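You operate a simulated robot arm through the tools that you are given. There is no shell and no other tool.

The job below is to be done with a simulated two-armed robot. You get a single attempt, and the scene is never put back.

## Task
Centre the running belt with the short lever, lock it, then press the stop.
Fine: the long lever frees and locks it; the edge display must show 0 mm; the main switch stays on, the stop stays in.

The check looks at the end state, three seconds after you hand in, the way a careful person would. Anything else that was tipped, shoved, dropped, spilled or broken makes it a failure.

## Robot
Two 7-joint arms with fingered hands on one trunk that stands fixed in place. Base frame: the origin is at the foot of the trunk, x ahead of it, y to its left, z up. Lengths are in cm, angles in rad, forces in N, time in s.
The left shoulder is at [3, 12, 103.8], the right one opposite. With the tool pointing down near the work surface each hand reaches from about 12 to 68 cm from the base axis, measured 20 degrees to its own side. Payload 4 kg a hand.
The TCP of each hand is the grasp point between the finger pads, 1.9 cm short of the fingertips. In the tool frame z runs along the fingers and y along their closing line. The gripper opens to 12 cm. The gripper's body begins 5.3 cm behind the TCP. The gripper is a hand of 3 fingers: y runs from the thumb to the fingers, the wrist lies at [0, 0, -21.9] in the tool frame, and closing takes about 1.5 s.
Orientation is that of the tool frame in the base frame, as [roll, pitch, yaw] about the fixed x, y, z axes, in that order (R = Rz(yaw) Ry(pitch) Rx(roll)). With the fingers straight down and closing along the base's y, the tool's x points along the base's -x, its y along +y and its z along -z.

## Interface
- The arms move only by the tool play_rows. It takes "left_deltas", "right_deltas" or both (then of equal length, played together; a hand with none holds still); each is a list of rows, each an object (a shift or turn left out is 0, a gripper value left out holds the last) with "fingers": the finger opening in cm, from 0 to 12; "travel": the shift along the tool's x, y, z in cm, a list of three; "turn": the turn, a rotation vector about the tool's x, y, z in degrees, a list of three. In form: [{"fingers": fingers, "travel": [x, y, z], "turn": [ax, ay, az]}, ...]. A call has 1 to 20 rows; each row shifts and turns the commanded pose from where the row before left it, along the tool's axes as they then stand. A row lasts 0.2 s, in which the tool goes at most 5 cm and 0.15 rad; a call with a longer step from one row to the next is refused whole, and so is a gripper value outside its range. A pose out of reach is approached as far as the arm can. The call stops where the force on the tool passes 60 N (or 10 N more than at its start, if that is more) or the arm is blocked; 0.2 s more then pass. The fingers move at their own pace (about 7.2 cm/s each) and stop on an object; they squeeze with about 32 N. The grip force told is the motor's: it shows also when the fingers shut on nothing. Time passes only in rows, and 0.2 s behind the last, so rows that do not move let the fingers close. The reply holds the time, the measured pose of the TCP, the force on the tool along the base axes, the opening and the grip force, in the units named above and with some noise, with the torque about the TCP (base axes, N m) and any sound that the robot's microphone picked up.
- Cameras (640 x 400 px; columns grow to the right, rows downward): "scene" is now at [5.9, 1.34, 159.36]; the picture's right is [0.13, -0.99, 0.00], its down [-0.75, -0.10, -0.65] and it looks along [0.65, 0.09, -0.76] (base axes); focal length 327 px, centre (320, 200). "left" rides on the left gripper at [-6.6, -0.4, -7.9] in its tool frame; the picture's right is [0.05, -1.00, 0.00], its down [0.76, 0.04, -0.64] and it looks along [0.64, 0.03, 0.77] (tool axes); focal length 251 px, centre (320, 200). "right" rides on the right gripper at [6.6, -0.4, -7.9] in its tool frame; the picture's right is [0.05, 1.00, 0.00], its down [-0.76, 0.04, -0.64] and it looks along [-0.64, 0.04, 0.77] (tool axes); focal length 251 px, centre (320, 200). There is no depth. A picture from a camera that has moved, and an enlarged one, comes with that camera's place and axes in the base frame and with its lens. The place of the scene camera against the robot may be out by one fixed shift of up to 1.2 cm in any direction.
- snapshot(camera): a new picture of that camera. It takes no simulated time.
- move_column(by): slides the trunk up (or, below 0, down) by that many cm; the arms and the scene camera ride with it, the base frame stays. It gives what a move gives, with no picture.
- set_grasp(shape, hand): the hand has 3 fingers and takes this shape, open, in about a second: jaw (thumb against the fingers, like two jaws); tri (thumb and two fingers); tip (a fingertip pinch); poke (one finger out to press); point (the index stretched); flat (the hand flat); cup (the hand cupped); fist (a fist). The gripper value then closes the fingers along that shape, each until it touches; the sizes above hold for jaw. It gives what a move gives, with no picture.
- turn_head(pan, tilt): turns the head with the scene camera to pan (to the left, within 2.094 rad either way) and tilt (down, from -0.506 to 1.204), counted from straight ahead of the robot. It gives what a move gives.
- enlarge(camera, box): a new picture of the part [left, top, right, bottom] of that camera's present view, enlarged. It takes no simulated time.
- sign_off(): hands the job in; it is judged then, once.

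Nothing tells you positions but the pictures and the camera data. Unless the task says otherwise, let go and move clear before handing in.

The tools are called after ">>>" by a JSON object that holds its "fn" and its "kwargs". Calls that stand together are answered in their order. play_rows: Moves the arms, as the interface text tells. Its arguments: {"type":"object","properties":{"left_deltas":{"type":"array","items":{"type":"object","properties":{"fingers":{"type":"number"},"travel":{"type":"array","items":{"type":"number"}},"turn":{"type":"array","items":{"type":"number"}}}}},"right_deltas":{"type":"array","items":{"type":"object","properties":{"fingers":{"type":"number"},"travel":{"type":"array","items":{"type":"number"}},"turn":{"type":"array","items":{"type":"number"}}}}}},"required":[]} The other tools are called the same way: move_column (by) slides the trunk up or down; set_grasp (shape, hand) gives the hand a shape; turn_head (pan, tilt) turns the head that bears the scene camera; snapshot (camera) takes a picture; enlarge (camera, box) takes an enlarged picture of a part of a camera's view; sign_off () hands the job in.

At the start:

```text
time: 0.0
left_ee_pos: [50.84, 28.62, 104.02]
left_ee_rot: [3.141, 0.0, 3.14]
left_force: [-0.3, 0.0, -0.1]
left_ft_torque: [0.04, 0.02, 0.04]
left_grip_width: 11.98
left_gripper_force: 0.0
left_shape: jaw
right_ee_pos: [49.34, -9.21, 105.18]
right_ee_rot: [-3.141, -0.001, 3.141]
right_force: [-0.1, -1.5, 0.2]
right_ft_torque: [0.0, -0.05, 0.0]
right_grip_width: 11.98
right_gripper_force: 0.1
right_shape: jaw
trunk travel left (down, up): [-25.0, 29.0]
head pan, tilt: [0.134, 0.86]
```

scene: 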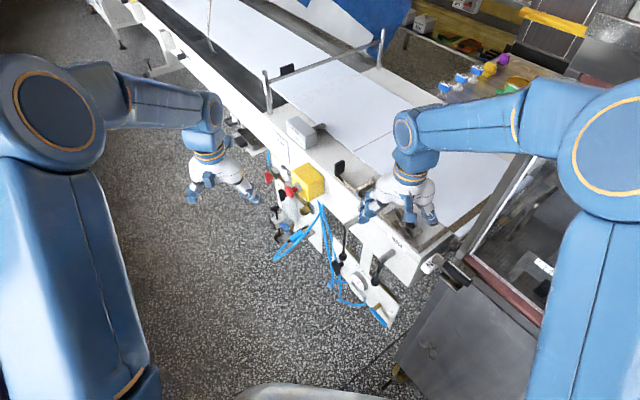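
right: 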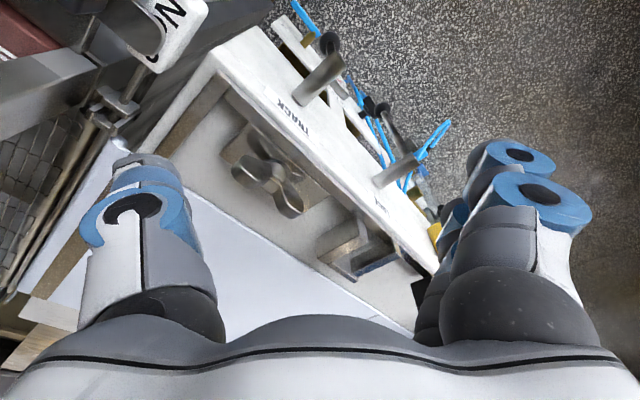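
left: 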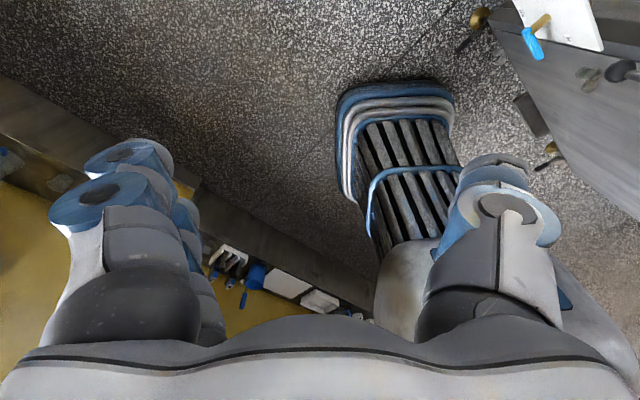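

I see a belt conveyor running diagonally in front of the robot, with levers and a yellow control box on its near side. I'll look closer at several parts before I move anything.

>>> {"fn": "enlarge", "kwargs": {"camera": "scene", "box": [240, 100, 480, 330]}}

>>> {"fn": "enlarge", "kwargs": {"camera": "right", "box": [100, 0, 500, 280]}}

>>> {"fn": "snapshot", "kwargs": {"camera": "scene"}}

```text
1.74 times, centred on (360, 215) of scene
camera zoom: at [5.9, 1.34, 159.36], right [0.13, -0.99, 0.0], down [-0.75, -0.1, -0.65], along [0.65, 0.09, -0.76], focal length 569 px, centre (250, 174)
```

zoom: 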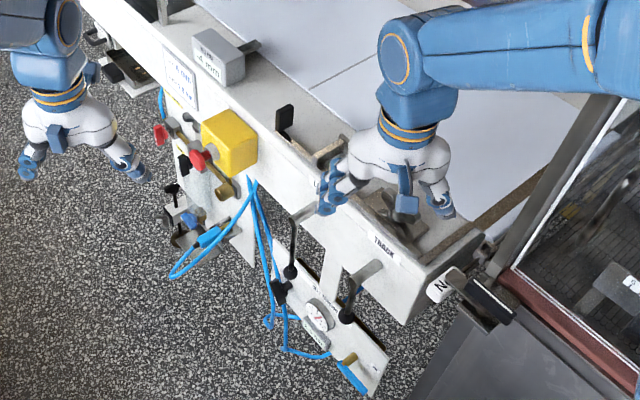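

```text
1.43 times, centred on (300, 140) of right
camera zoom: at [42.75, -9.57, 112.91], right [-0.05, 1.0, 0.0], down [0.76, 0.04, 0.64], along [0.64, 0.04, -0.77], focal length 359 px, centre (349, 286)
```

zoom: 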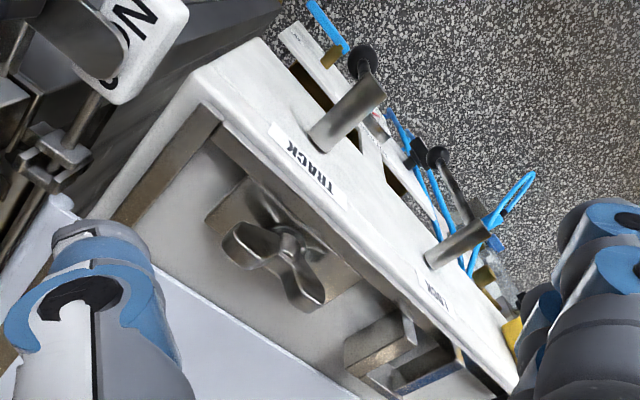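

```text
taken
camera scene: at [5.9, 1.34, 159.36], right [0.13, -0.99, 0.0], down [-0.75, -0.1, -0.65], along [0.65, 0.09, -0.76], focal length 327 px, centre (320, 200)
```

scene: 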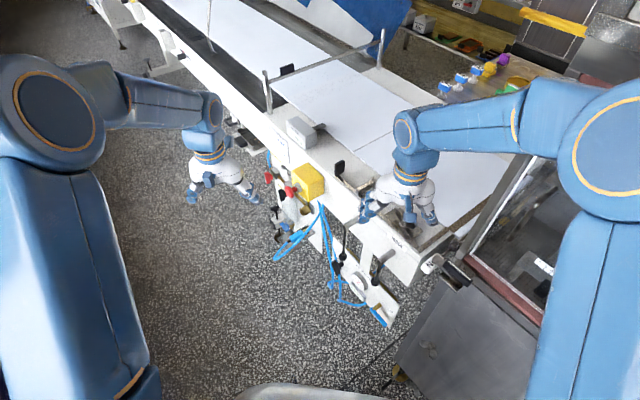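

The edge display looks like it reads about "-4 mm", and there are two levers, TRACK and probably LOCK. I'll enlarge each of these for detail.

>>> {"fn": "enlarge", "kwargs": {"camera": "scene", "box": [270, 100, 350, 150]}}

>>> {"fn": "enlarge", "kwargs": {"camera": "scene", "box": [260, 150, 350, 210]}}

>>> {"fn": "enlarge", "kwargs": {"camera": "scene", "box": [320, 200, 440, 320]}}

>>> {"fn": "enlarge", "kwargs": {"camera": "right", "box": [260, 0, 460, 240]}}

>>> {"fn": "enlarge", "kwargs": {"camera": "scene", "box": [410, 230, 480, 290]}}

```text
8.00 times, centred on (310, 125) of scene
camera zoom: at [5.9, 1.34, 159.36], right [0.13, -0.99, 0.0], down [-0.75, -0.1, -0.65], along [0.65, 0.09, -0.76], focal length 2619 px, centre (400, 800)
```

zoom: 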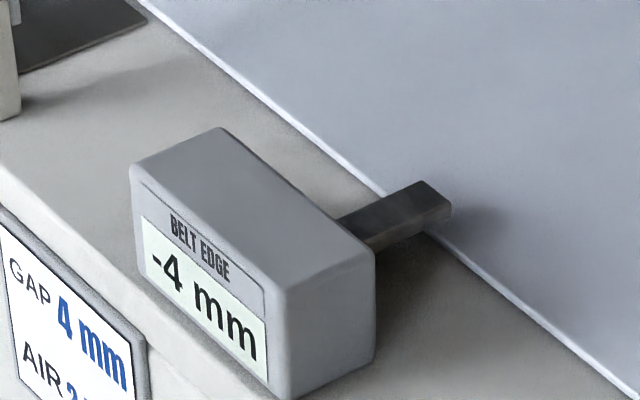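

```text
6.67 times, centred on (305, 180) of scene
camera zoom: at [5.9, 1.34, 159.36], right [0.13, -0.99, 0.0], down [-0.75, -0.1, -0.65], along [0.65, 0.09, -0.76], focal length 2182 px, centre (420, 333)
```

zoom: 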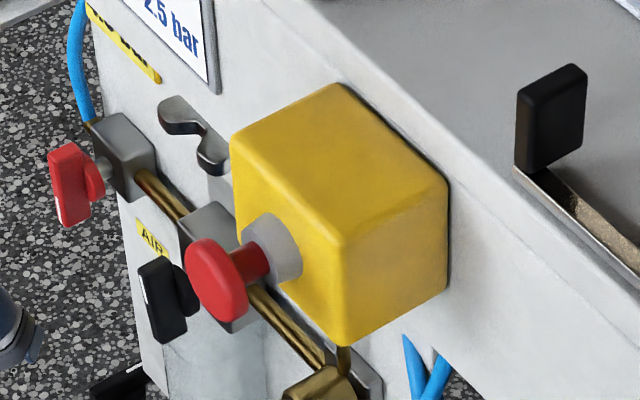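

```text
3.33 times, centred on (380, 260) of scene
camera zoom: at [5.9, 1.34, 159.36], right [0.13, -0.99, 0.0], down [-0.75, -0.1, -0.65], along [0.65, 0.09, -0.76], focal length 1091 px, centre (120, 0)
```

zoom: 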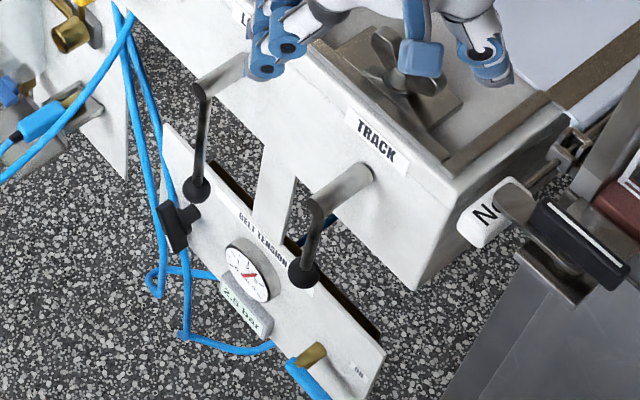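

```text
1.67 times, centred on (360, 120) of right
camera zoom: at [42.75, -9.57, 112.91], right [-0.05, 1.0, 0.0], down [0.76, 0.04, 0.64], along [0.64, 0.04, -0.77], focal length 419 px, centre (253, 333)
```

zoom: 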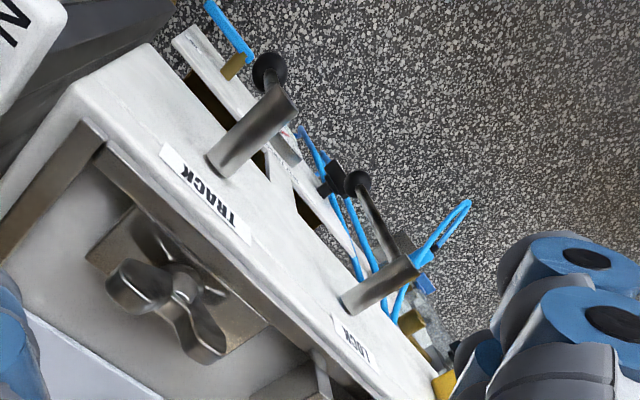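

```text
6.67 times, centred on (445, 260) of scene
camera zoom: at [5.9, 1.34, 159.36], right [0.13, -0.99, 0.0], down [-0.75, -0.1, -0.65], along [0.65, 0.09, -0.76], focal length 2182 px, centre (-513, -200)
```

zoom: 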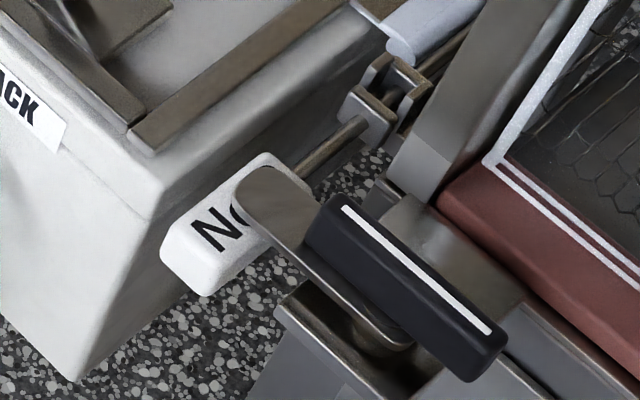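

The right hand hangs over the levers and blocks the view, so I'll lift it up and back first. I take the front panel to face about (-0.7, +0.7). The TRACK knob is near [47,-8,80], the LOCK knob near [55,1,77], and the stop near [69,19,88].

>>> {"fn": "play_rows", "kwargs": {"right_deltas": [{"travel": [0, 0, -3]}, {"travel": [0, 0, -4]}, {"travel": [0, 0, -4]}, {"travel": [1, 0, -4]}, {"travel": [4, 0, 0]}, {"travel": [4, -2, 0]}, {"travel": [4, -2, 0]}, {"travel": [3, -2, 0]}]}}

>>> {"fn": "snapshot", "kwargs": {"camera": "scene"}}

>>> {"fn": "snapshot", "kwargs": {"camera": "right"}}

```text
time: 1.8
left_ee_pos: [50.77, 28.63, 104.11]
left_ee_rot: [3.142, 0.001, -3.141]
left_force: [-0.4, 0.0, 0.0]
left_ft_torque: [-0.01, 0.0, -0.01]
left_grip_width: 11.99
left_gripper_force: 0.1
left_shape: jaw
right_ee_pos: [33.17, -15.4, 119.95]
right_ee_rot: [3.139, -0.001, 3.141]
right_force: [-0.2, -0.1, 0.3]
right_ft_torque: [0.02, 0.0, 0.02]
right_grip_width: 12.0
right_gripper_force: 0.0
right_shape: jaw
trunk travel left (down, up): [-25.0, 29.0]
head pan, tilt: [0.134, 0.86]
```

```text
taken
camera scene: at [5.74, 1.25, 159.37], right [0.13, -0.99, 0.0], down [-0.75, -0.1, -0.65], along [0.65, 0.09, -0.76], focal length 327 px, centre (320, 200)
```

scene: 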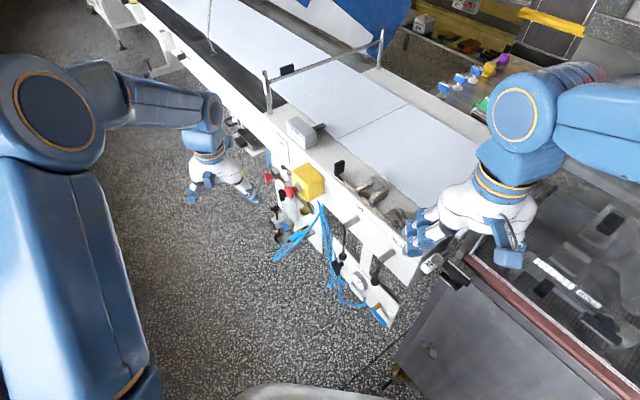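

```text
taken
camera right: at [26.56, -15.79, 127.91], right [-0.05, 1.0, 0.0], down [0.76, 0.04, 0.64], along [0.64, 0.04, -0.77], focal length 251 px, centre (320, 200)
```

right: 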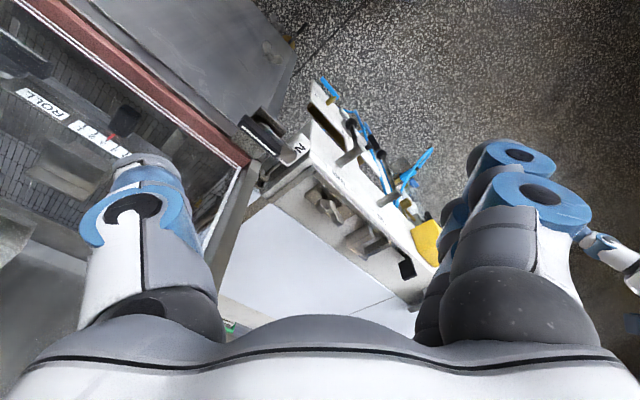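

The view is clearer now. I'll enlarge the lever area, the display and the belt seam, and check whether the belt is moving.

>>> {"fn": "enlarge", "kwargs": {"camera": "scene", "box": [310, 190, 430, 330]}}

>>> {"fn": "enlarge", "kwargs": {"camera": "scene", "box": [260, 100, 420, 200]}}

>>> {"fn": "enlarge", "kwargs": {"camera": "right", "box": [280, 70, 460, 190]}}

>>> {"fn": "enlarge", "kwargs": {"camera": "scene", "box": [240, 150, 340, 270]}}

```text
2.86 times, centred on (370, 260) of scene
camera zoom: at [5.74, 1.25, 159.37], right [0.13, -0.99, 0.0], down [-0.75, -0.1, -0.65], along [0.65, 0.09, -0.76], focal length 935 px, centre (177, 29)
```

zoom: 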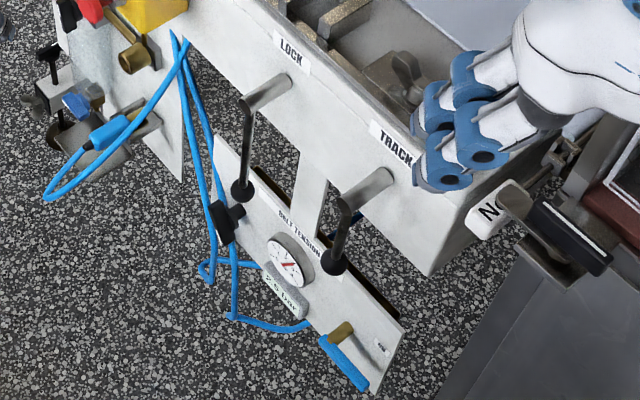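

```text
4.00 times, centred on (340, 150) of scene
camera zoom: at [5.74, 1.25, 159.37], right [0.13, -0.99, 0.0], down [-0.75, -0.1, -0.65], along [0.65, 0.09, -0.76], focal length 1309 px, centre (240, 400)
```

zoom: 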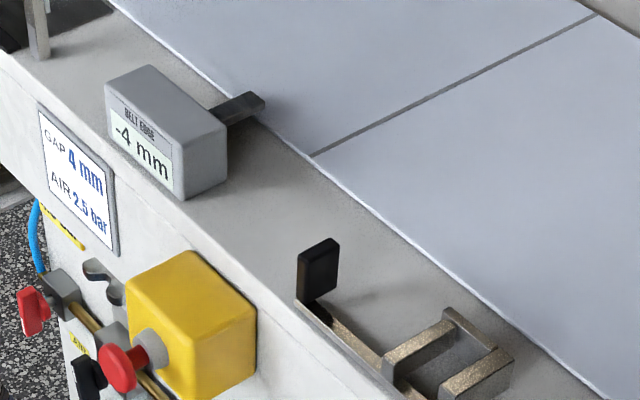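

```text
3.33 times, centred on (370, 130) of right
camera zoom: at [26.56, -15.79, 127.91], right [-0.05, 1.0, 0.0], down [0.76, 0.04, 0.64], along [0.64, 0.04, -0.77], focal length 838 px, centre (153, 433)
```

zoom: 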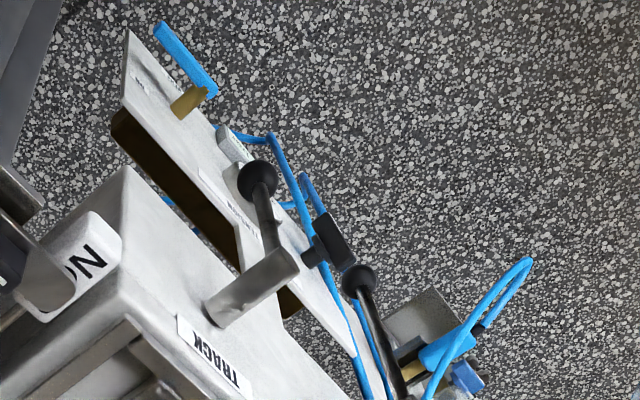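

```text
3.33 times, centred on (290, 210) of scene
camera zoom: at [5.74, 1.25, 159.37], right [0.13, -0.99, 0.0], down [-0.75, -0.1, -0.65], along [0.65, 0.09, -0.76], focal length 1091 px, centre (420, 167)
```

zoom: 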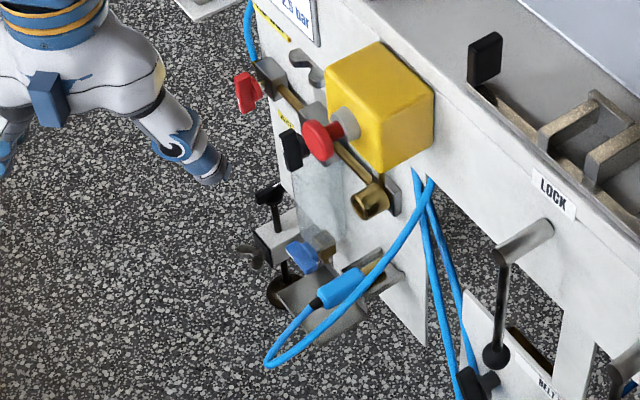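

The levers look to be LOCK (long rod, on the left) and TRACK (short rod, on the right). The display reads -4 mm and the stop is the red mushroom on the yellow box. Next I'll turn the left hand in free space to face the panel horizontally, with its camera on top.

>>> {"fn": "play_rows", "kwargs": {"left_deltas": [{"turn": [0, 0, 7.5]}, {"turn": [0, 0, 7.5]}, {"turn": [0, 0, 7.5]}, {"turn": [0, 0, 7.5]}, {"turn": [0, 0, 7.5]}, {"turn": [0, 0, 7.5]}, {"turn": [0, -8.2, 0]}, {"turn": [0, -8.2, 0]}, {"turn": [0, -8.2, 0]}, {"turn": [0, -8.2, 0]}, {"turn": [0, -8.2, 0]}, {"turn": [0, -8.2, 0]}, {"turn": [0, -8.2, 0]}, {"turn": [0, -8.2, 0]}, {"turn": [0, -8.2, 0]}, {"turn": [0, -8.2, 0]}, {"turn": [0, -8.0, 0]}]}}

>>> {"fn": "snapshot", "kwargs": {"camera": "scene"}}

>>> {"fn": "snapshot", "kwargs": {"camera": "left"}}

```text
time: 5.4
left_ee_pos: [50.88, 28.64, 104.01]
left_ee_rot: [0.325, 1.57, -0.458]
left_force: [0.0, 0.6, -0.1]
left_ft_torque: [0.01, 0.02, -0.04]
left_grip_width: 11.96
left_gripper_force: 0.0
left_shape: jaw
right_ee_pos: [33.32, -15.33, 120.03]
right_ee_rot: [3.141, 0.001, -3.14]
right_force: [-0.7, -0.3, 0.4]
right_ft_torque: [-0.01, -0.02, -0.02]
right_grip_width: 12.0
right_gripper_force: 0.0
right_shape: jaw
trunk travel left (down, up): [-25.0, 29.0]
head pan, tilt: [0.134, 0.86]
```

```text
taken
camera scene: at [5.88, 1.39, 159.36], right [0.13, -0.99, 0.0], down [-0.75, -0.1, -0.65], along [0.65, 0.09, -0.76], focal length 327 px, centre (320, 200)
```

scene: 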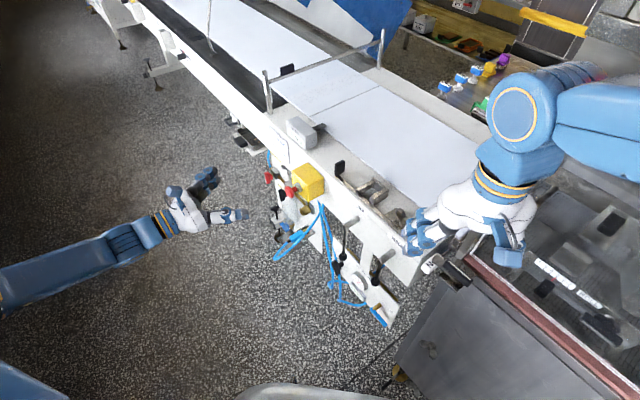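

```text
taken
camera left: at [45.09, 33.83, 110.5], right [-0.71, -0.71, -0.05], down [-0.42, 0.48, -0.77], along [0.57, -0.52, -0.64], focal length 251 px, centre (320, 200)
```

left: 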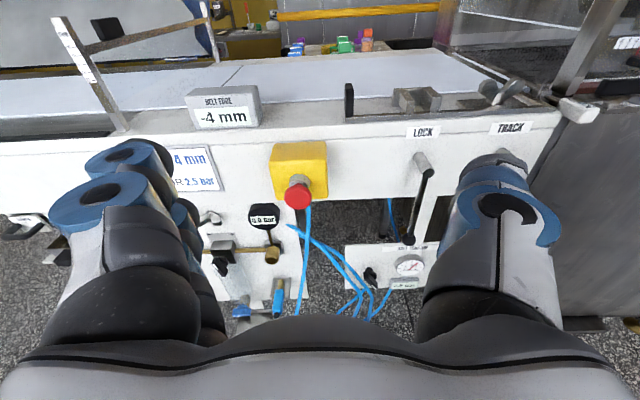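

From here I can see both levers, the stop and the display, and both levers seem to hang straight down. I'll enlarge the left view for markings.

>>> {"fn": "enlarge", "kwargs": {"camera": "left", "box": [330, 80, 570, 310]}}

>>> {"fn": "enlarge", "kwargs": {"camera": "left", "box": [180, 80, 340, 320]}}

```text
1.74 times, centred on (450, 195) of left
camera zoom: at [45.09, 33.83, 110.5], right [-0.71, -0.71, -0.05], down [-0.42, 0.48, -0.77], along [0.57, -0.52, -0.64], focal length 437 px, centre (94, 209)
```

zoom: 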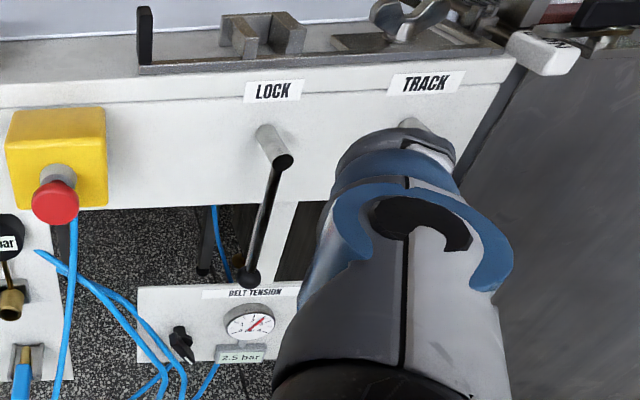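

```text
1.67 times, centred on (260, 200) of left
camera zoom: at [45.09, 33.83, 110.5], right [-0.71, -0.71, -0.05], down [-0.42, 0.48, -0.77], along [0.57, -0.52, -0.64], focal length 419 px, centre (420, 200)
```

zoom: 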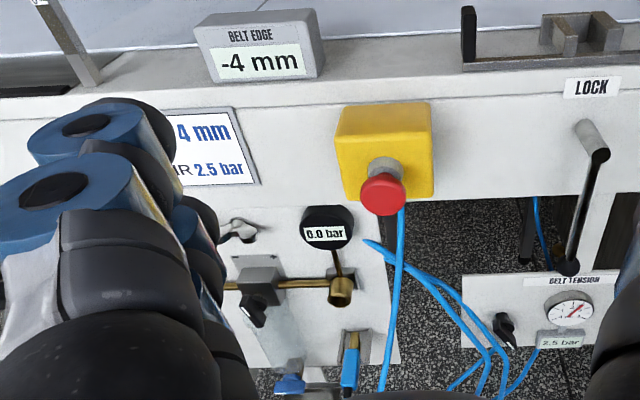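

I take the LOCK lever (about 16 cm) to have its knob near [57,1,75] and its hub at z≈90, and the TRACK lever (about 11.5 cm) its knob near [47,-8,80]. I'll bring the left hand down in front of the LOCK knob, stopping short of it.

>>> {"fn": "play_rows", "kwargs": {"left_deltas": [{"travel": [3.63, -1.88, 1.0], "fingers": 5.5}, {"travel": [3.63, -1.88, 1.0]}, {"travel": [3.63, -1.88, 1.0]}, {"travel": [3.63, -1.88, 1.0]}, {"travel": [3.63, -1.88, 1.0]}, {"travel": [3.63, -1.88, 1.0]}, {"travel": [3.63, -1.88, 1.0]}, {"travel": [3.6, -1.84, 1.0]}]}}

>>> {"fn": "snapshot", "kwargs": {"camera": "left"}}

>>> {"fn": "snapshot", "kwargs": {"camera": "scene"}}

```text
time: 7.2
left_ee_pos: [45.82, 12.51, 74.86]
left_ee_rot: [-0.373, 1.57, -1.156]
left_force: [-0.5, -0.1, -0.4]
left_ft_torque: [0.02, -0.01, 0.01]
left_grip_width: 5.57
left_gripper_force: 0.0
left_shape: jaw
right_ee_pos: [33.34, -15.31, 120.07]
right_ee_rot: [-3.141, -0.001, 3.141]
right_force: [-0.5, -0.4, 0.0]
right_ft_torque: [-0.01, -0.02, -0.01]
right_grip_width: 11.96
right_gripper_force: 0.0
right_shape: jaw
trunk travel left (down, up): [-25.0, 29.0]
head pan, tilt: [0.134, 0.86]
```

```text
taken
camera left: at [40.14, 17.84, 81.37], right [-0.71, -0.71, -0.05], down [-0.43, 0.48, -0.76], along [0.57, -0.52, -0.64], focal length 251 px, centre (320, 200)
```

left: 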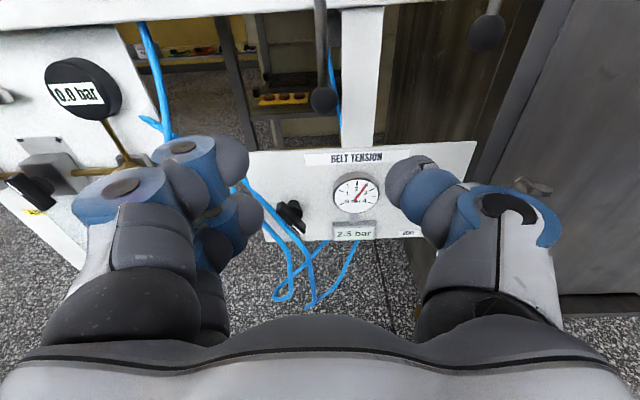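

```text
taken
camera scene: at [5.89, 1.3, 159.36], right [0.13, -0.99, 0.0], down [-0.75, -0.1, -0.65], along [0.65, 0.09, -0.76], focal length 327 px, centre (320, 200)
```

scene: 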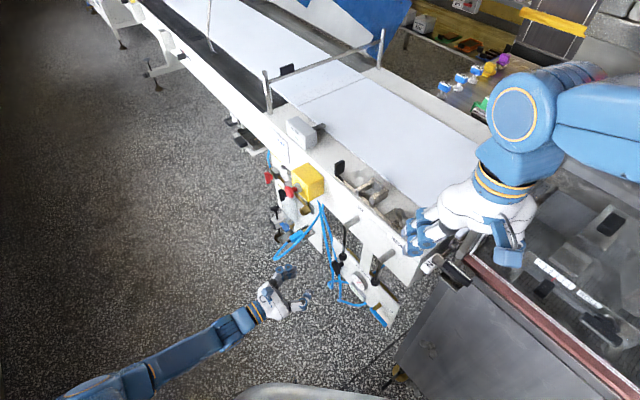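

The LOCK knob is centred ahead of the hand, at about [56.9, 1.1, 73.9]. I'll advance so the open fingers sit around it without touching.

>>> {"fn": "play_rows", "kwargs": {"left_deltas": [{"travel": [0.2, 0, 3]}, {"travel": [0.2, -0.1, 3]}, {"travel": [0.2, -0.1, 3]}, {"travel": [0, 0, 3]}, {"travel": [0, 0, 2.0]}, {"travel": [0, 0, 1.3]}]}}

>>> {"fn": "snapshot", "kwargs": {"camera": "left"}}

>>> {"fn": "enlarge", "kwargs": {"camera": "scene", "box": [270, 180, 430, 300]}}

```text
time: 8.6
left_ee_pos: [56.48, 1.11, 74.39]
left_ee_rot: [-1.681, 1.571, -2.467]
left_force: [0.4, -0.1, 0.4]
left_ft_torque: [0.01, -0.01, 0.03]
left_grip_width: 5.53
left_gripper_force: 0.1
left_shape: jaw
right_ee_pos: [33.36, -15.39, 120.02]
right_ee_rot: [-3.141, -0.001, -3.14]
right_force: [0.2, -0.3, -0.3]
right_ft_torque: [-0.03, 0.01, 0.02]
right_grip_width: 11.98
right_gripper_force: 0.1
right_shape: jaw
trunk travel left (down, up): [-25.0, 29.0]
head pan, tilt: [0.134, 0.86]
```

```text
taken
camera left: at [50.75, 6.44, 80.92], right [-0.7, -0.71, -0.05], down [-0.43, 0.48, -0.76], along [0.57, -0.52, -0.64], focal length 251 px, centre (320, 200)
```

left: 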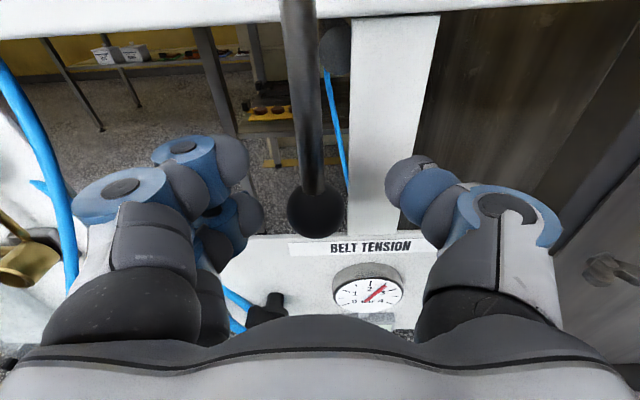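

```text
3.33 times, centred on (350, 240) of scene
camera zoom: at [5.9, 1.3, 159.36], right [0.13, -0.99, 0.0], down [-0.75, -0.1, -0.65], along [0.65, 0.09, -0.76], focal length 1091 px, centre (220, 67)
```

zoom: 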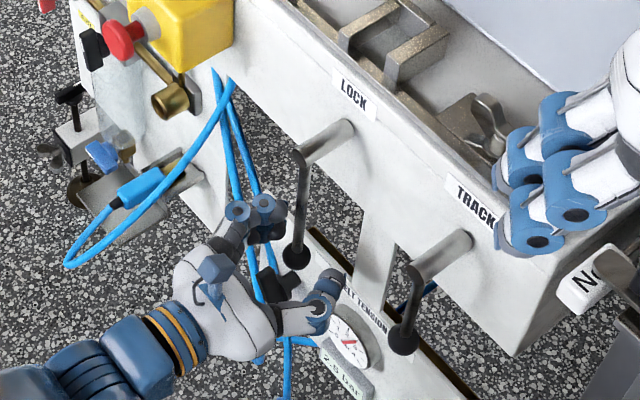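

The knob sits between the fingers at the TCP. I'll push it gently to the left (toward the stop) to see whether the LOCK lever swings that way.

>>> {"fn": "play_rows", "kwargs": {"left_deltas": [{"travel": [0, 0.7, 0]}, {"travel": [0, 0.7, 0]}, {"travel": [0, 0.7, 0]}, {"travel": [0, 0.5, 0]}, {"travel": [0, 0.5, 0]}]}}

>>> {"fn": "snapshot", "kwargs": {"camera": "left"}}

>>> {"fn": "enlarge", "kwargs": {"camera": "scene", "box": [270, 180, 430, 300]}}

```text
time: 9.8
left_ee_pos: [58.79, 3.58, 74.44]
left_ee_rot: [-2.928, 1.569, 2.572]
left_force: [-1.2, -2.0, -0.2]
left_ft_torque: [0.02, 0.01, 0.01]
left_grip_width: 5.65
left_gripper_force: 0.1
left_shape: jaw
right_ee_pos: [33.37, -15.37, 120.03]
right_ee_rot: [-3.14, 0.0, 3.141]
right_force: [0.7, -1.3, 0.3]
right_ft_torque: [-0.01, 0.04, 0.0]
right_grip_width: 11.99
right_gripper_force: 0.1
right_shape: jaw
trunk travel left (down, up): [-25.0, 29.0]
head pan, tilt: [0.134, 0.86]
```

```text
taken
camera left: at [53.03, 8.8, 81.02], right [-0.71, -0.71, -0.05], down [-0.43, 0.48, -0.76], along [0.57, -0.52, -0.64], focal length 251 px, centre (320, 200)
```

left: 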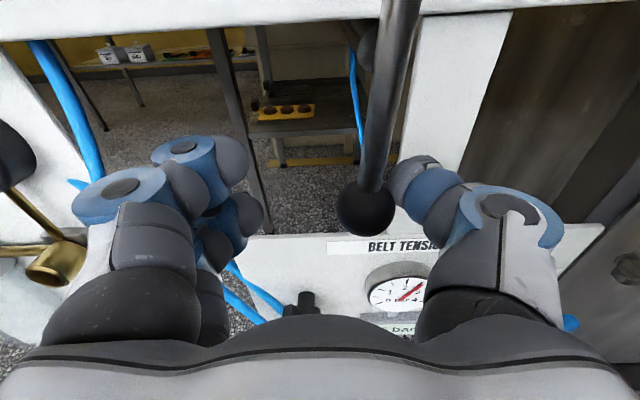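

```text
3.33 times, centred on (350, 240) of scene
camera zoom: at [5.87, 1.31, 159.36], right [0.13, -0.99, 0.0], down [-0.75, -0.1, -0.65], along [0.65, 0.09, -0.76], focal length 1091 px, centre (220, 67)
```

zoom: 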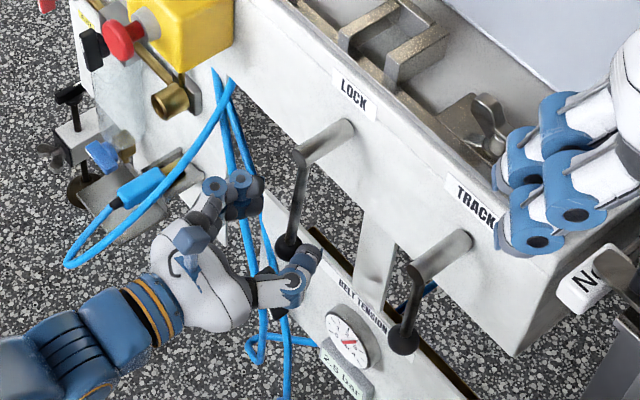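

The LOCK lever swings left easily, at about 2 N. To keep the hand clear of the hoses and the stop, I'll back out, close the fingers, turn a little, and push the rod from its right side.

>>> {"fn": "play_rows", "kwargs": {"left_deltas": [{"travel": [0, -1.0, 0]}, {"travel": [0, -0.9, 0]}, {"travel": [0, 0, -2.5]}, {"travel": [0, 0, -3]}, {"travel": [0, 0, -3]}, {"travel": [-1.3, -1.5, 0], "fingers": 0}, {"travel": [-1.3, -1.5, 0]}, {"travel": [-1.3, -1.3, 0]}, {"turn": [-7.5, 0, 0]}, {"turn": [-7.5, 0, 0]}, {"turn": [-7.5, 0, 0]}, {"turn": [-7.5, 0, 0]}]}}

>>> {"fn": "snapshot", "kwargs": {"camera": "left"}}

>>> {"fn": "enlarge", "kwargs": {"camera": "scene", "box": [270, 180, 430, 300]}}

```text
time: 12.4
left_ee_pos: [48.25, 5.29, 78.2]
left_ee_rot: [2.69, 1.57, 2.431]
left_force: [-0.4, 0.2, 0.5]
left_ft_torque: [0.03, 0.0, -0.01]
left_grip_width: 0.01
left_gripper_force: 31.4
left_shape: jaw
right_ee_pos: [33.36, -15.35, 120.0]
right_ee_rot: [-3.141, 0.001, 3.141]
right_force: [-0.2, 0.2, 0.2]
right_ft_torque: [-0.03, -0.01, 0.02]
right_grip_width: 12.01
right_gripper_force: 0.0
right_shape: jaw
trunk travel left (down, up): [-25.0, 29.0]
head pan, tilt: [0.134, 0.86]
```

```text
taken
camera left: at [40.76, 6.87, 84.81], right [-0.26, -0.97, -0.06], down [-0.61, 0.21, -0.76], along [0.75, -0.16, -0.64], focal length 251 px, centre (320, 200)
```

left: 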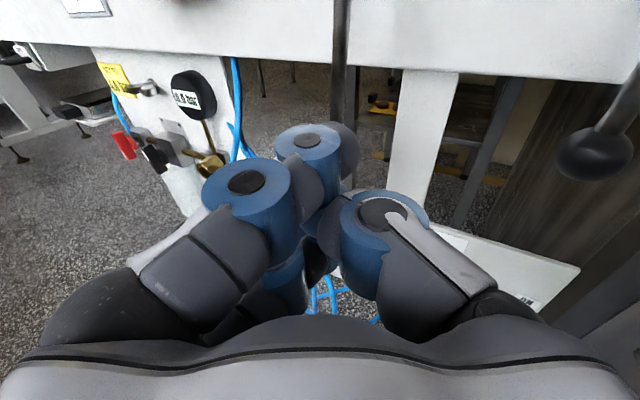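

```text
3.33 times, centred on (350, 240) of scene
camera zoom: at [5.92, 1.29, 159.36], right [0.13, -0.99, 0.0], down [-0.75, -0.1, -0.65], along [0.65, 0.09, -0.76], focal length 1091 px, centre (220, 67)
```

zoom: 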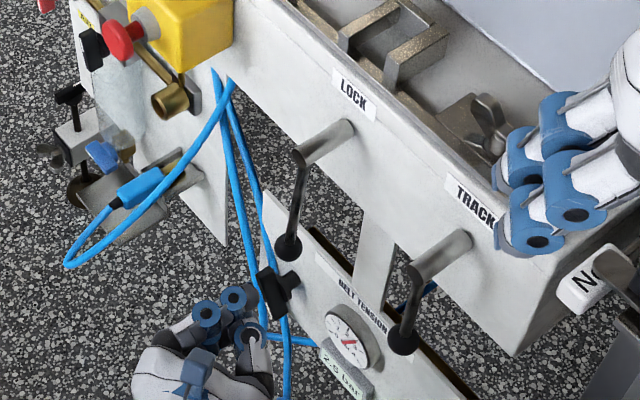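

The LOCK lever stays where I left it, tilted a few degrees left. I'll try the "poke" shape for a slimmer pushing finger and see how it sits in the camera.

>>> {"fn": "set_grasp", "kwargs": {"shape": "poke", "hand": "left"}}

>>> {"fn": "snapshot", "kwargs": {"camera": "left"}}

>>> {"fn": "enlarge", "kwargs": {"camera": "scene", "box": [270, 200, 430, 320]}}

```text
time: 13.3
left_ee_pos: [48.42, 5.22, 78.33]
left_ee_rot: [-3.001, 1.569, 3.02]
left_force: [-0.3, 0.3, 1.0]
left_ft_torque: [0.02, 0.01, 0.03]
left_grip_width: 0.0
left_gripper_force: 0.0
left_shape: poke
right_ee_pos: [33.3, -15.31, 120.0]
right_ee_rot: [3.141, 0.0, -3.141]
right_force: [0.5, -0.5, 0.8]
right_ft_torque: [0.01, 0.02, -0.01]
right_grip_width: 12.02
right_gripper_force: 0.2
right_shape: jaw
trunk travel left (down, up): [-25.0, 29.0]
head pan, tilt: [0.134, 0.86]
```

```text
taken
camera left: at [40.76, 6.91, 84.84], right [-0.26, -0.96, -0.05], down [-0.61, 0.21, -0.76], along [0.75, -0.16, -0.64], focal length 251 px, centre (320, 200)
```

left: 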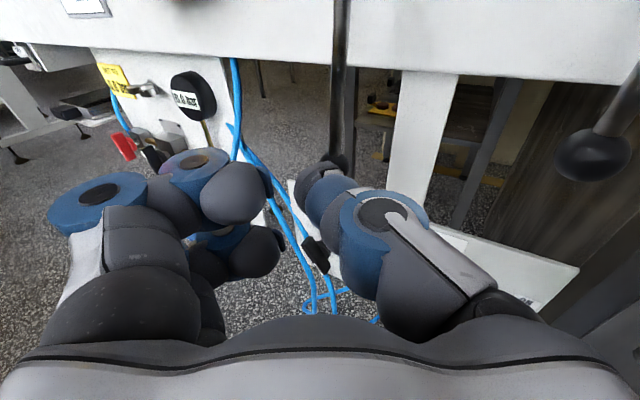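

```text
3.33 times, centred on (350, 260) of scene
camera zoom: at [5.88, 1.33, 159.36], right [0.13, -0.99, 0.0], down [-0.75, -0.1, -0.65], along [0.65, 0.09, -0.76], focal length 1091 px, centre (220, 0)
```

zoom: 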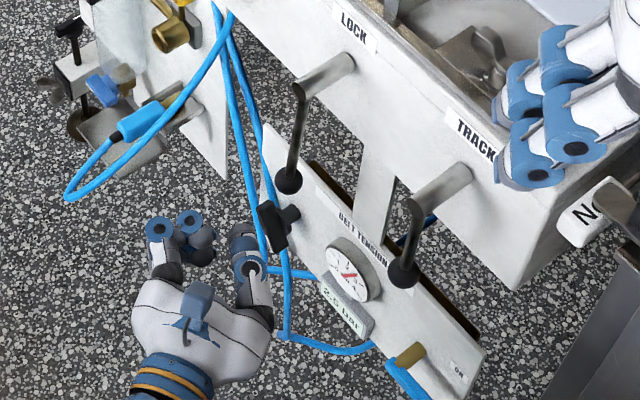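

The poke shape puts the thumb on the centre line, but the curled fingers sit on the side I need to push with. I'll go back to a closed jaw and move in to the right of the LOCK rod at z≈78.

>>> {"fn": "set_grasp", "kwargs": {"shape": "jaw", "hand": "left"}}

>>> {"fn": "play_rows", "kwargs": {"left_deltas": [{"fingers": 0}, {"fingers": 0}, {"fingers": 0}, {"fingers": 0}, {"fingers": 0}, {"fingers": 0}, {"travel": [0, -1.2, 1.75]}, {"travel": [0, -1.2, 1.75]}, {"travel": [0, -1.2, 1.75]}, {"travel": [0, -1.26, 1.75]}]}}

>>> {"fn": "snapshot", "kwargs": {"camera": "left"}}

>>> {"fn": "enlarge", "kwargs": {"camera": "scene", "box": [270, 180, 430, 300]}}

```text
time: 14.2
left_ee_pos: [48.41, 5.29, 78.34]
left_ee_rot: [0.633, 1.57, 0.373]
left_force: [0.1, 0.5, 0.1]
left_ft_torque: [-0.02, 0.0, -0.02]
left_grip_width: 12.02
left_gripper_force: 0.1
left_shape: jaw
right_ee_pos: [33.32, -15.37, 120.03]
right_ee_rot: [-3.141, 0.0, -3.14]
right_force: [0.6, -0.9, 1.2]
right_ft_torque: [0.0, 0.02, 0.01]
right_grip_width: 11.99
right_gripper_force: 0.0
right_shape: jaw
trunk travel left (down, up): [-25.0, 29.0]
head pan, tilt: [0.134, 0.86]
```

```text
time: 16.4
left_ee_pos: [53.83, -1.09, 78.14]
left_ee_rot: [-2.954, 1.57, 3.068]
left_force: [0.2, -0.2, -0.8]
left_ft_torque: [0.04, -0.05, 0.01]
left_grip_width: 0.0
left_gripper_force: 32.3
left_shape: jaw
right_ee_pos: [33.38, -15.34, 120.03]
right_ee_rot: [-3.141, 0.0, -3.141]
right_force: [-0.6, 0.4, 0.0]
right_ft_torque: [-0.02, -0.02, -0.01]
right_grip_width: 11.99
right_gripper_force: 0.0
right_shape: jaw
trunk travel left (down, up): [-25.0, 29.0]
head pan, tilt: [0.134, 0.86]
```

```text
taken
camera left: at [46.09, 0.5, 84.79], right [-0.26, -0.96, -0.05], down [-0.61, 0.21, -0.76], along [0.75, -0.16, -0.64], focal length 251 px, centre (320, 200)
```

left: 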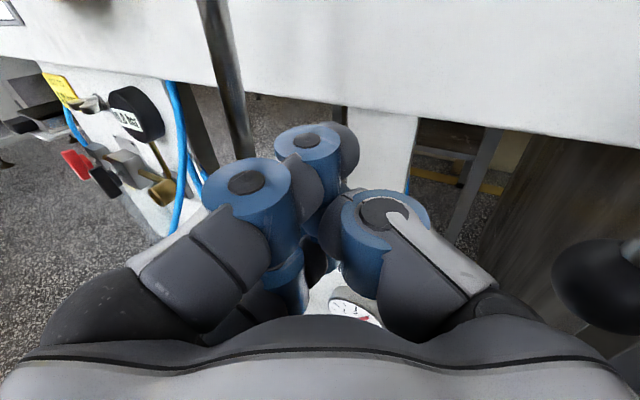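

```text
3.33 times, centred on (350, 240) of scene
camera zoom: at [5.9, 1.28, 159.36], right [0.13, -0.99, 0.0], down [-0.75, -0.1, -0.65], along [0.65, 0.09, -0.76], focal length 1091 px, centre (220, 67)
```

zoom: 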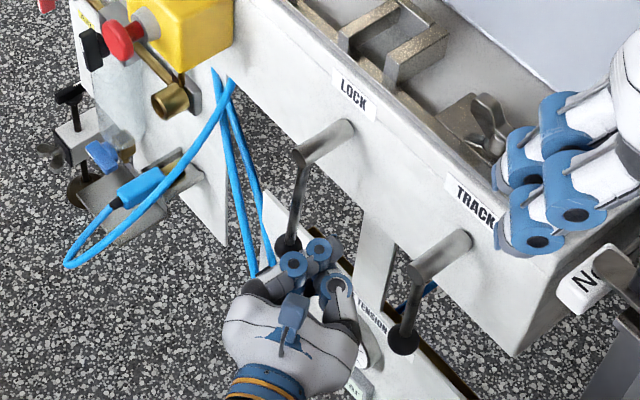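

The rod is just left of the fingers. I'll push left along the arc in small steps and watch the force.

>>> {"fn": "play_rows", "kwargs": {"left_deltas": [{"travel": [-0.1, 0.69, 0.4]}, {"travel": [-0.2, 0.69, 0.4]}, {"travel": [-0.2, 0.69, 0.4]}, {"travel": [-0.3, 0.69, 0.4]}, {"travel": [-0.3, 0.69, 0.4]}, {"travel": [-0.3, 0.69, 0.4]}, {"travel": [-0.3, 0.69, 0.4]}]}}

>>> {"fn": "snapshot", "kwargs": {"camera": "left"}}

>>> {"fn": "enlarge", "kwargs": {"camera": "scene", "box": [270, 180, 430, 300]}}

```text
time: 18.0
left_ee_pos: [57.79, 2.69, 79.74]
left_ee_rot: [0.005, 1.569, -0.256]
left_force: [-2.2, -1.7, -3.3]
left_ft_torque: [0.06, -0.03, 0.02]
left_grip_width: 0.0
left_gripper_force: 32.3
left_shape: jaw
right_ee_pos: [33.36, -15.53, 120.04]
right_ee_rot: [-3.141, 0.002, 3.141]
right_force: [0.2, -0.1, -0.6]
right_ft_torque: [-0.01, 0.01, -0.03]
right_grip_width: 11.98
right_gripper_force: 0.0
right_shape: jaw
trunk travel left (down, up): [-25.0, 29.0]
head pan, tilt: [0.134, 0.86]
```

```text
taken
camera left: at [50.12, 4.28, 86.28], right [-0.26, -0.96, -0.05], down [-0.61, 0.21, -0.76], along [0.75, -0.16, -0.64], focal length 251 px, centre (320, 200)
```

left: 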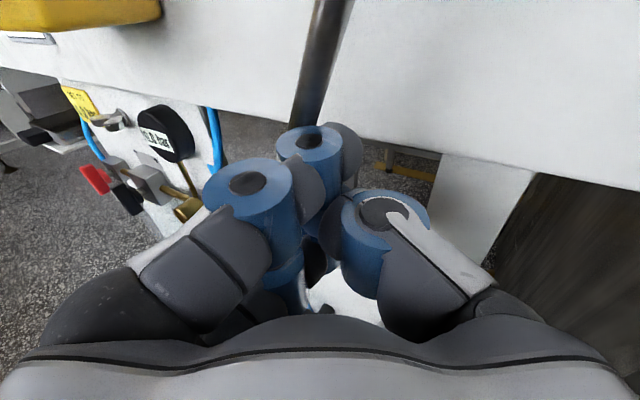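

```text
3.33 times, centred on (350, 240) of scene
camera zoom: at [5.88, 1.31, 159.36], right [0.13, -0.99, 0.0], down [-0.75, -0.1, -0.65], along [0.65, 0.09, -0.76], focal length 1091 px, centre (220, 67)
```

zoom: 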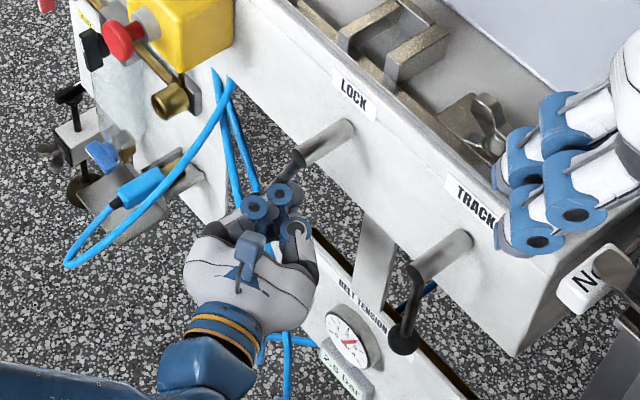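

The lever is following and now sits at roughly 20-25° left with only a few newtons. I'll keep pushing left and slightly up.

>>> {"fn": "play_rows", "kwargs": {"left_deltas": [{"travel": [-0.2, 0.5, 0.8]}, {"travel": [-0.3, 0.69, 0.4]}, {"travel": [-0.3, 0.69, 0.4]}, {"travel": [-0.3, 0.69, 0.4]}, {"travel": [-0.4, 0.69, 0.4]}]}}

>>> {"fn": "snapshot", "kwargs": {"camera": "left"}}

>>> {"fn": "enlarge", "kwargs": {"camera": "scene", "box": [270, 180, 430, 300]}}

```text
time: 19.2
left_ee_pos: [60.64, 4.78, 81.03]
left_ee_rot: [-3.065, 1.563, 2.95]
left_force: [-25.3, -7.8, -21.5]
left_ft_torque: [0.21, -0.7, 0.01]
left_grip_width: 0.0
left_gripper_force: 31.9
left_shape: jaw
right_ee_pos: [33.2, -15.49, 119.98]
right_ee_rot: [3.141, 0.0, -3.14]
right_force: [-0.7, -0.2, 0.5]
right_ft_torque: [0.0, -0.04, -0.01]
right_grip_width: 12.02
right_gripper_force: 0.0
right_shape: jaw
trunk travel left (down, up): [-25.0, 29.0]
head pan, tilt: [0.134, 0.86]
```

```text
taken
camera left: at [53.06, 6.55, 87.69], right [-0.27, -0.96, -0.05], down [-0.62, 0.21, -0.76], along [0.74, -0.17, -0.65], focal length 251 px, centre (320, 200)
```

left: 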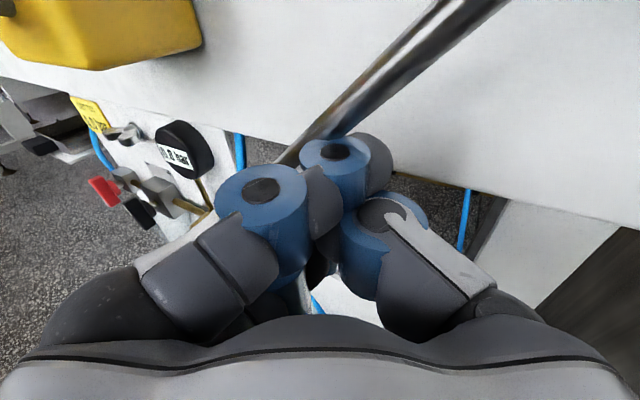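

```text
3.33 times, centred on (350, 240) of scene
camera zoom: at [5.75, 1.23, 159.34], right [0.13, -0.99, 0.0], down [-0.75, -0.1, -0.65], along [0.65, 0.09, -0.76], focal length 1091 px, centre (220, 67)
```

zoom: 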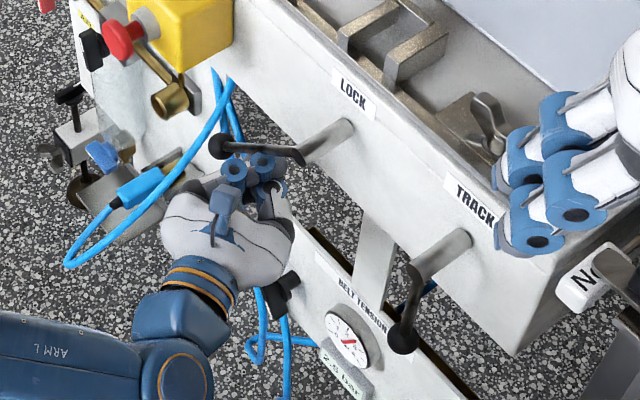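

The reaction rose to about 34 N, perpendicular to the rod at roughly 45°, so the LOCK lever seems to be at its end stop and presumably free. I'll back off, retract, turn square to the panel again, and check the display and both levers.

>>> {"fn": "play_rows", "kwargs": {"left_deltas": [{"travel": [0.4, -0.7, -0.4]}, {"travel": [0.4, -0.8, -0.4]}, {"travel": [0, 1.5, -2.6]}, {"travel": [0, 1.5, -2.6]}, {"travel": [0, 1.5, -2.6]}, {"travel": [0, 1.0, -1.7]}, {"turn": [7.5, 0, 0]}, {"turn": [7.5, 0, 0]}, {"turn": [7.5, 0, 0]}, {"turn": [7.5, 0, 0]}]}}

>>> {"fn": "snapshot", "kwargs": {"camera": "left"}}

>>> {"fn": "enlarge", "kwargs": {"camera": "scene", "box": [270, 100, 430, 300]}}

```text
time: 21.4
left_ee_pos: [52.01, 11.81, 80.68]
left_ee_rot: [-2.69, 1.57, 2.804]
left_force: [0.1, -0.7, 0.2]
left_ft_torque: [0.04, -0.01, 0.01]
left_grip_width: 0.0
left_gripper_force: 32.4
left_shape: jaw
right_ee_pos: [33.31, -15.36, 120.01]
right_ee_rot: [3.141, 0.0, 3.141]
right_force: [1.2, 0.2, 0.6]
right_ft_torque: [-0.01, 0.02, 0.0]
right_grip_width: 11.98
right_gripper_force: 0.0
right_shape: jaw
trunk travel left (down, up): [-25.0, 29.0]
head pan, tilt: [0.134, 0.86]
```

```text
taken
camera left: at [46.33, 17.03, 87.24], right [-0.71, -0.7, -0.05], down [-0.43, 0.49, -0.76], along [0.56, -0.52, -0.64], focal length 251 px, centre (320, 200)
```

left: 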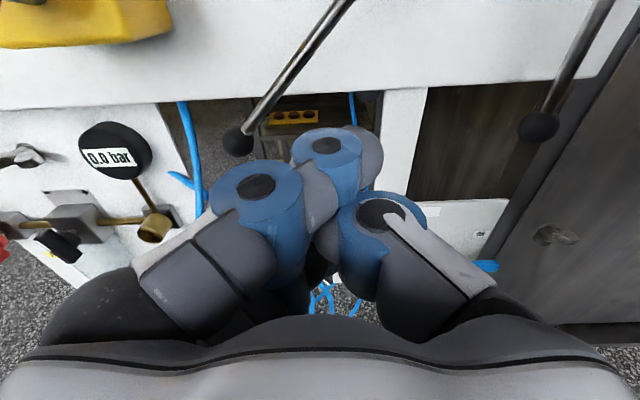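

```text
2.00 times, centred on (350, 200) of scene
camera zoom: at [5.9, 1.34, 159.36], right [0.13, -0.99, 0.0], down [-0.75, -0.1, -0.65], along [0.65, 0.09, -0.76], focal length 655 px, centre (260, 200)
```

zoom: 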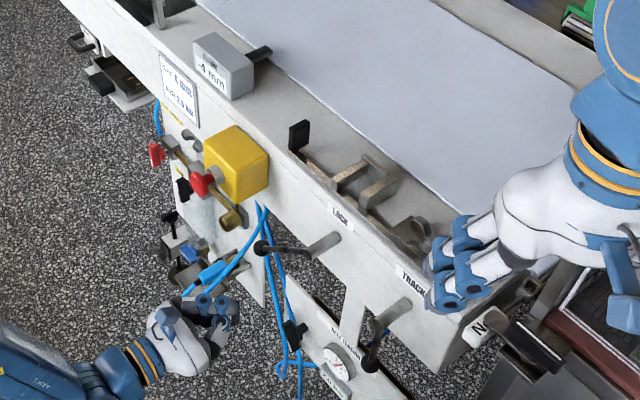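

The LOCK lever holds at about 45° left. Now I'll slide the left hand right, to in front of the TRACK knob at about [47.8,-7.7,78.3], with the fingers opened.

>>> {"fn": "play_rows", "kwargs": {"left_deltas": [{"travel": [0.5, -3.4, 0], "fingers": 5.5}, {"travel": [0.5, -3.4, 0]}, {"travel": [0.5, -3.4, 0]}, {"travel": [0.5, -3.4, 0]}, {"travel": [0.2, -3.2, 0]}]}}

>>> {"fn": "snapshot", "kwargs": {"camera": "left"}}

>>> {"fn": "snapshot", "kwargs": {"camera": "scene"}}

```text
time: 22.6
left_ee_pos: [40.11, -0.19, 78.59]
left_ee_rot: [1.315, 1.568, 0.53]
left_force: [-0.3, -0.2, 0.2]
left_ft_torque: [-0.01, 0.0, -0.02]
left_grip_width: 5.46
left_gripper_force: 0.0
left_shape: jaw
right_ee_pos: [33.27, -15.38, 119.97]
right_ee_rot: [3.141, 0.0, 3.141]
right_force: [-0.1, -0.5, 0.2]
right_ft_torque: [-0.02, 0.01, 0.01]
right_grip_width: 12.02
right_gripper_force: 0.0
right_shape: jaw
trunk travel left (down, up): [-25.0, 29.0]
head pan, tilt: [0.134, 0.86]
```

```text
taken
camera left: at [34.39, 5.05, 85.04], right [-0.71, -0.71, -0.05], down [-0.43, 0.48, -0.76], along [0.57, -0.52, -0.64], focal length 251 px, centre (320, 200)
```

left: 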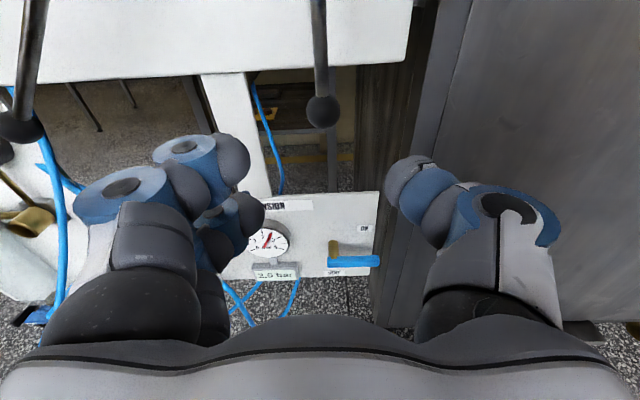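

```text
taken
camera scene: at [5.85, 1.3, 159.36], right [0.13, -0.99, 0.0], down [-0.75, -0.1, -0.65], along [0.65, 0.09, -0.76], focal length 327 px, centre (320, 200)
```

scene: 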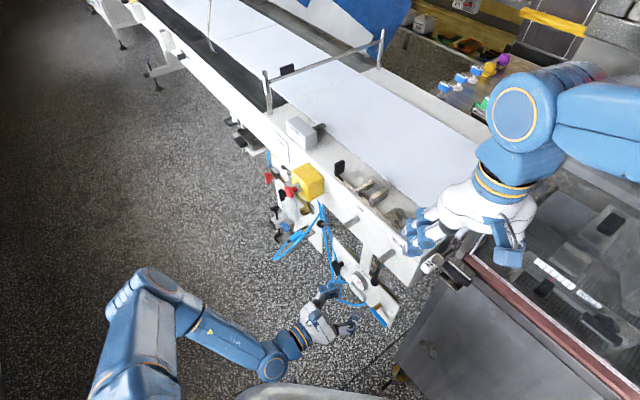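

The TRACK knob is dead ahead of the open fingers. I'll advance until it sits between them.

>>> {"fn": "play_rows", "kwargs": {"left_deltas": [{"travel": [0.1, -0.1, 3]}, {"travel": [0.1, -0.1, 3]}, {"travel": [0.1, 0, 2.5]}, {"travel": [0, 0, 2.0]}]}}

>>> {"fn": "snapshot", "kwargs": {"camera": "left"}}

>>> {"fn": "enlarge", "kwargs": {"camera": "scene", "box": [270, 100, 430, 300]}}

```text
time: 23.6
left_ee_pos: [47.51, -7.5, 78.18]
left_ee_rot: [2.487, 1.569, 1.704]
left_force: [-0.2, -0.2, -0.1]
left_ft_torque: [0.0, 0.0, -0.03]
left_grip_width: 5.47
left_gripper_force: 0.0
left_shape: jaw
right_ee_pos: [33.27, -15.37, 120.07]
right_ee_rot: [-3.141, 0.0, 3.141]
right_force: [-0.3, -0.1, -0.3]
right_ft_torque: [-0.02, 0.0, -0.02]
right_grip_width: 11.99
right_gripper_force: 0.1
right_shape: jaw
trunk travel left (down, up): [-25.0, 29.0]
head pan, tilt: [0.134, 0.86]
```

```text
taken
camera left: at [41.81, -2.24, 84.75], right [-0.7, -0.71, -0.05], down [-0.43, 0.48, -0.76], along [0.57, -0.52, -0.64], focal length 251 px, centre (320, 200)
```

left: 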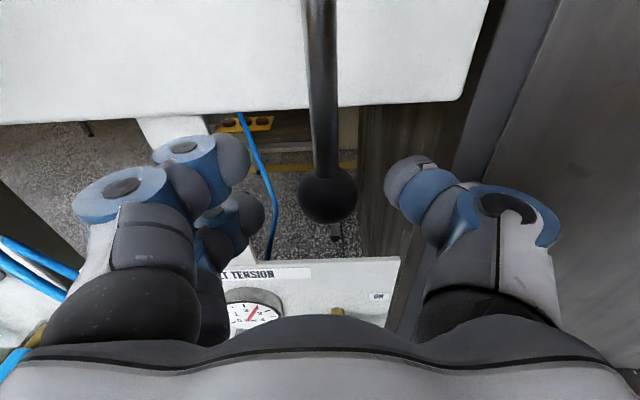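

```text
2.00 times, centred on (350, 200) of scene
camera zoom: at [5.89, 1.31, 159.36], right [0.13, -0.99, 0.0], down [-0.75, -0.1, -0.65], along [0.65, 0.09, -0.76], focal length 655 px, centre (260, 200)
```

zoom: 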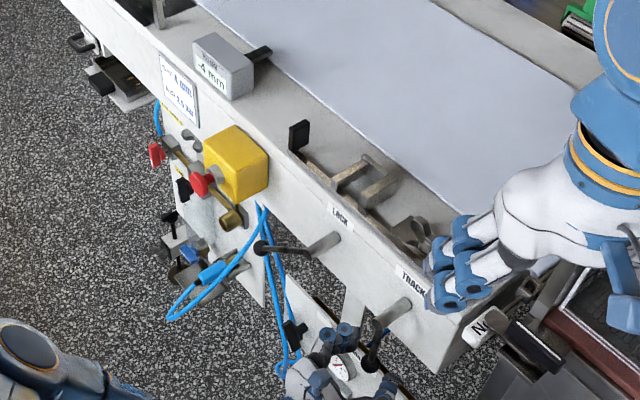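

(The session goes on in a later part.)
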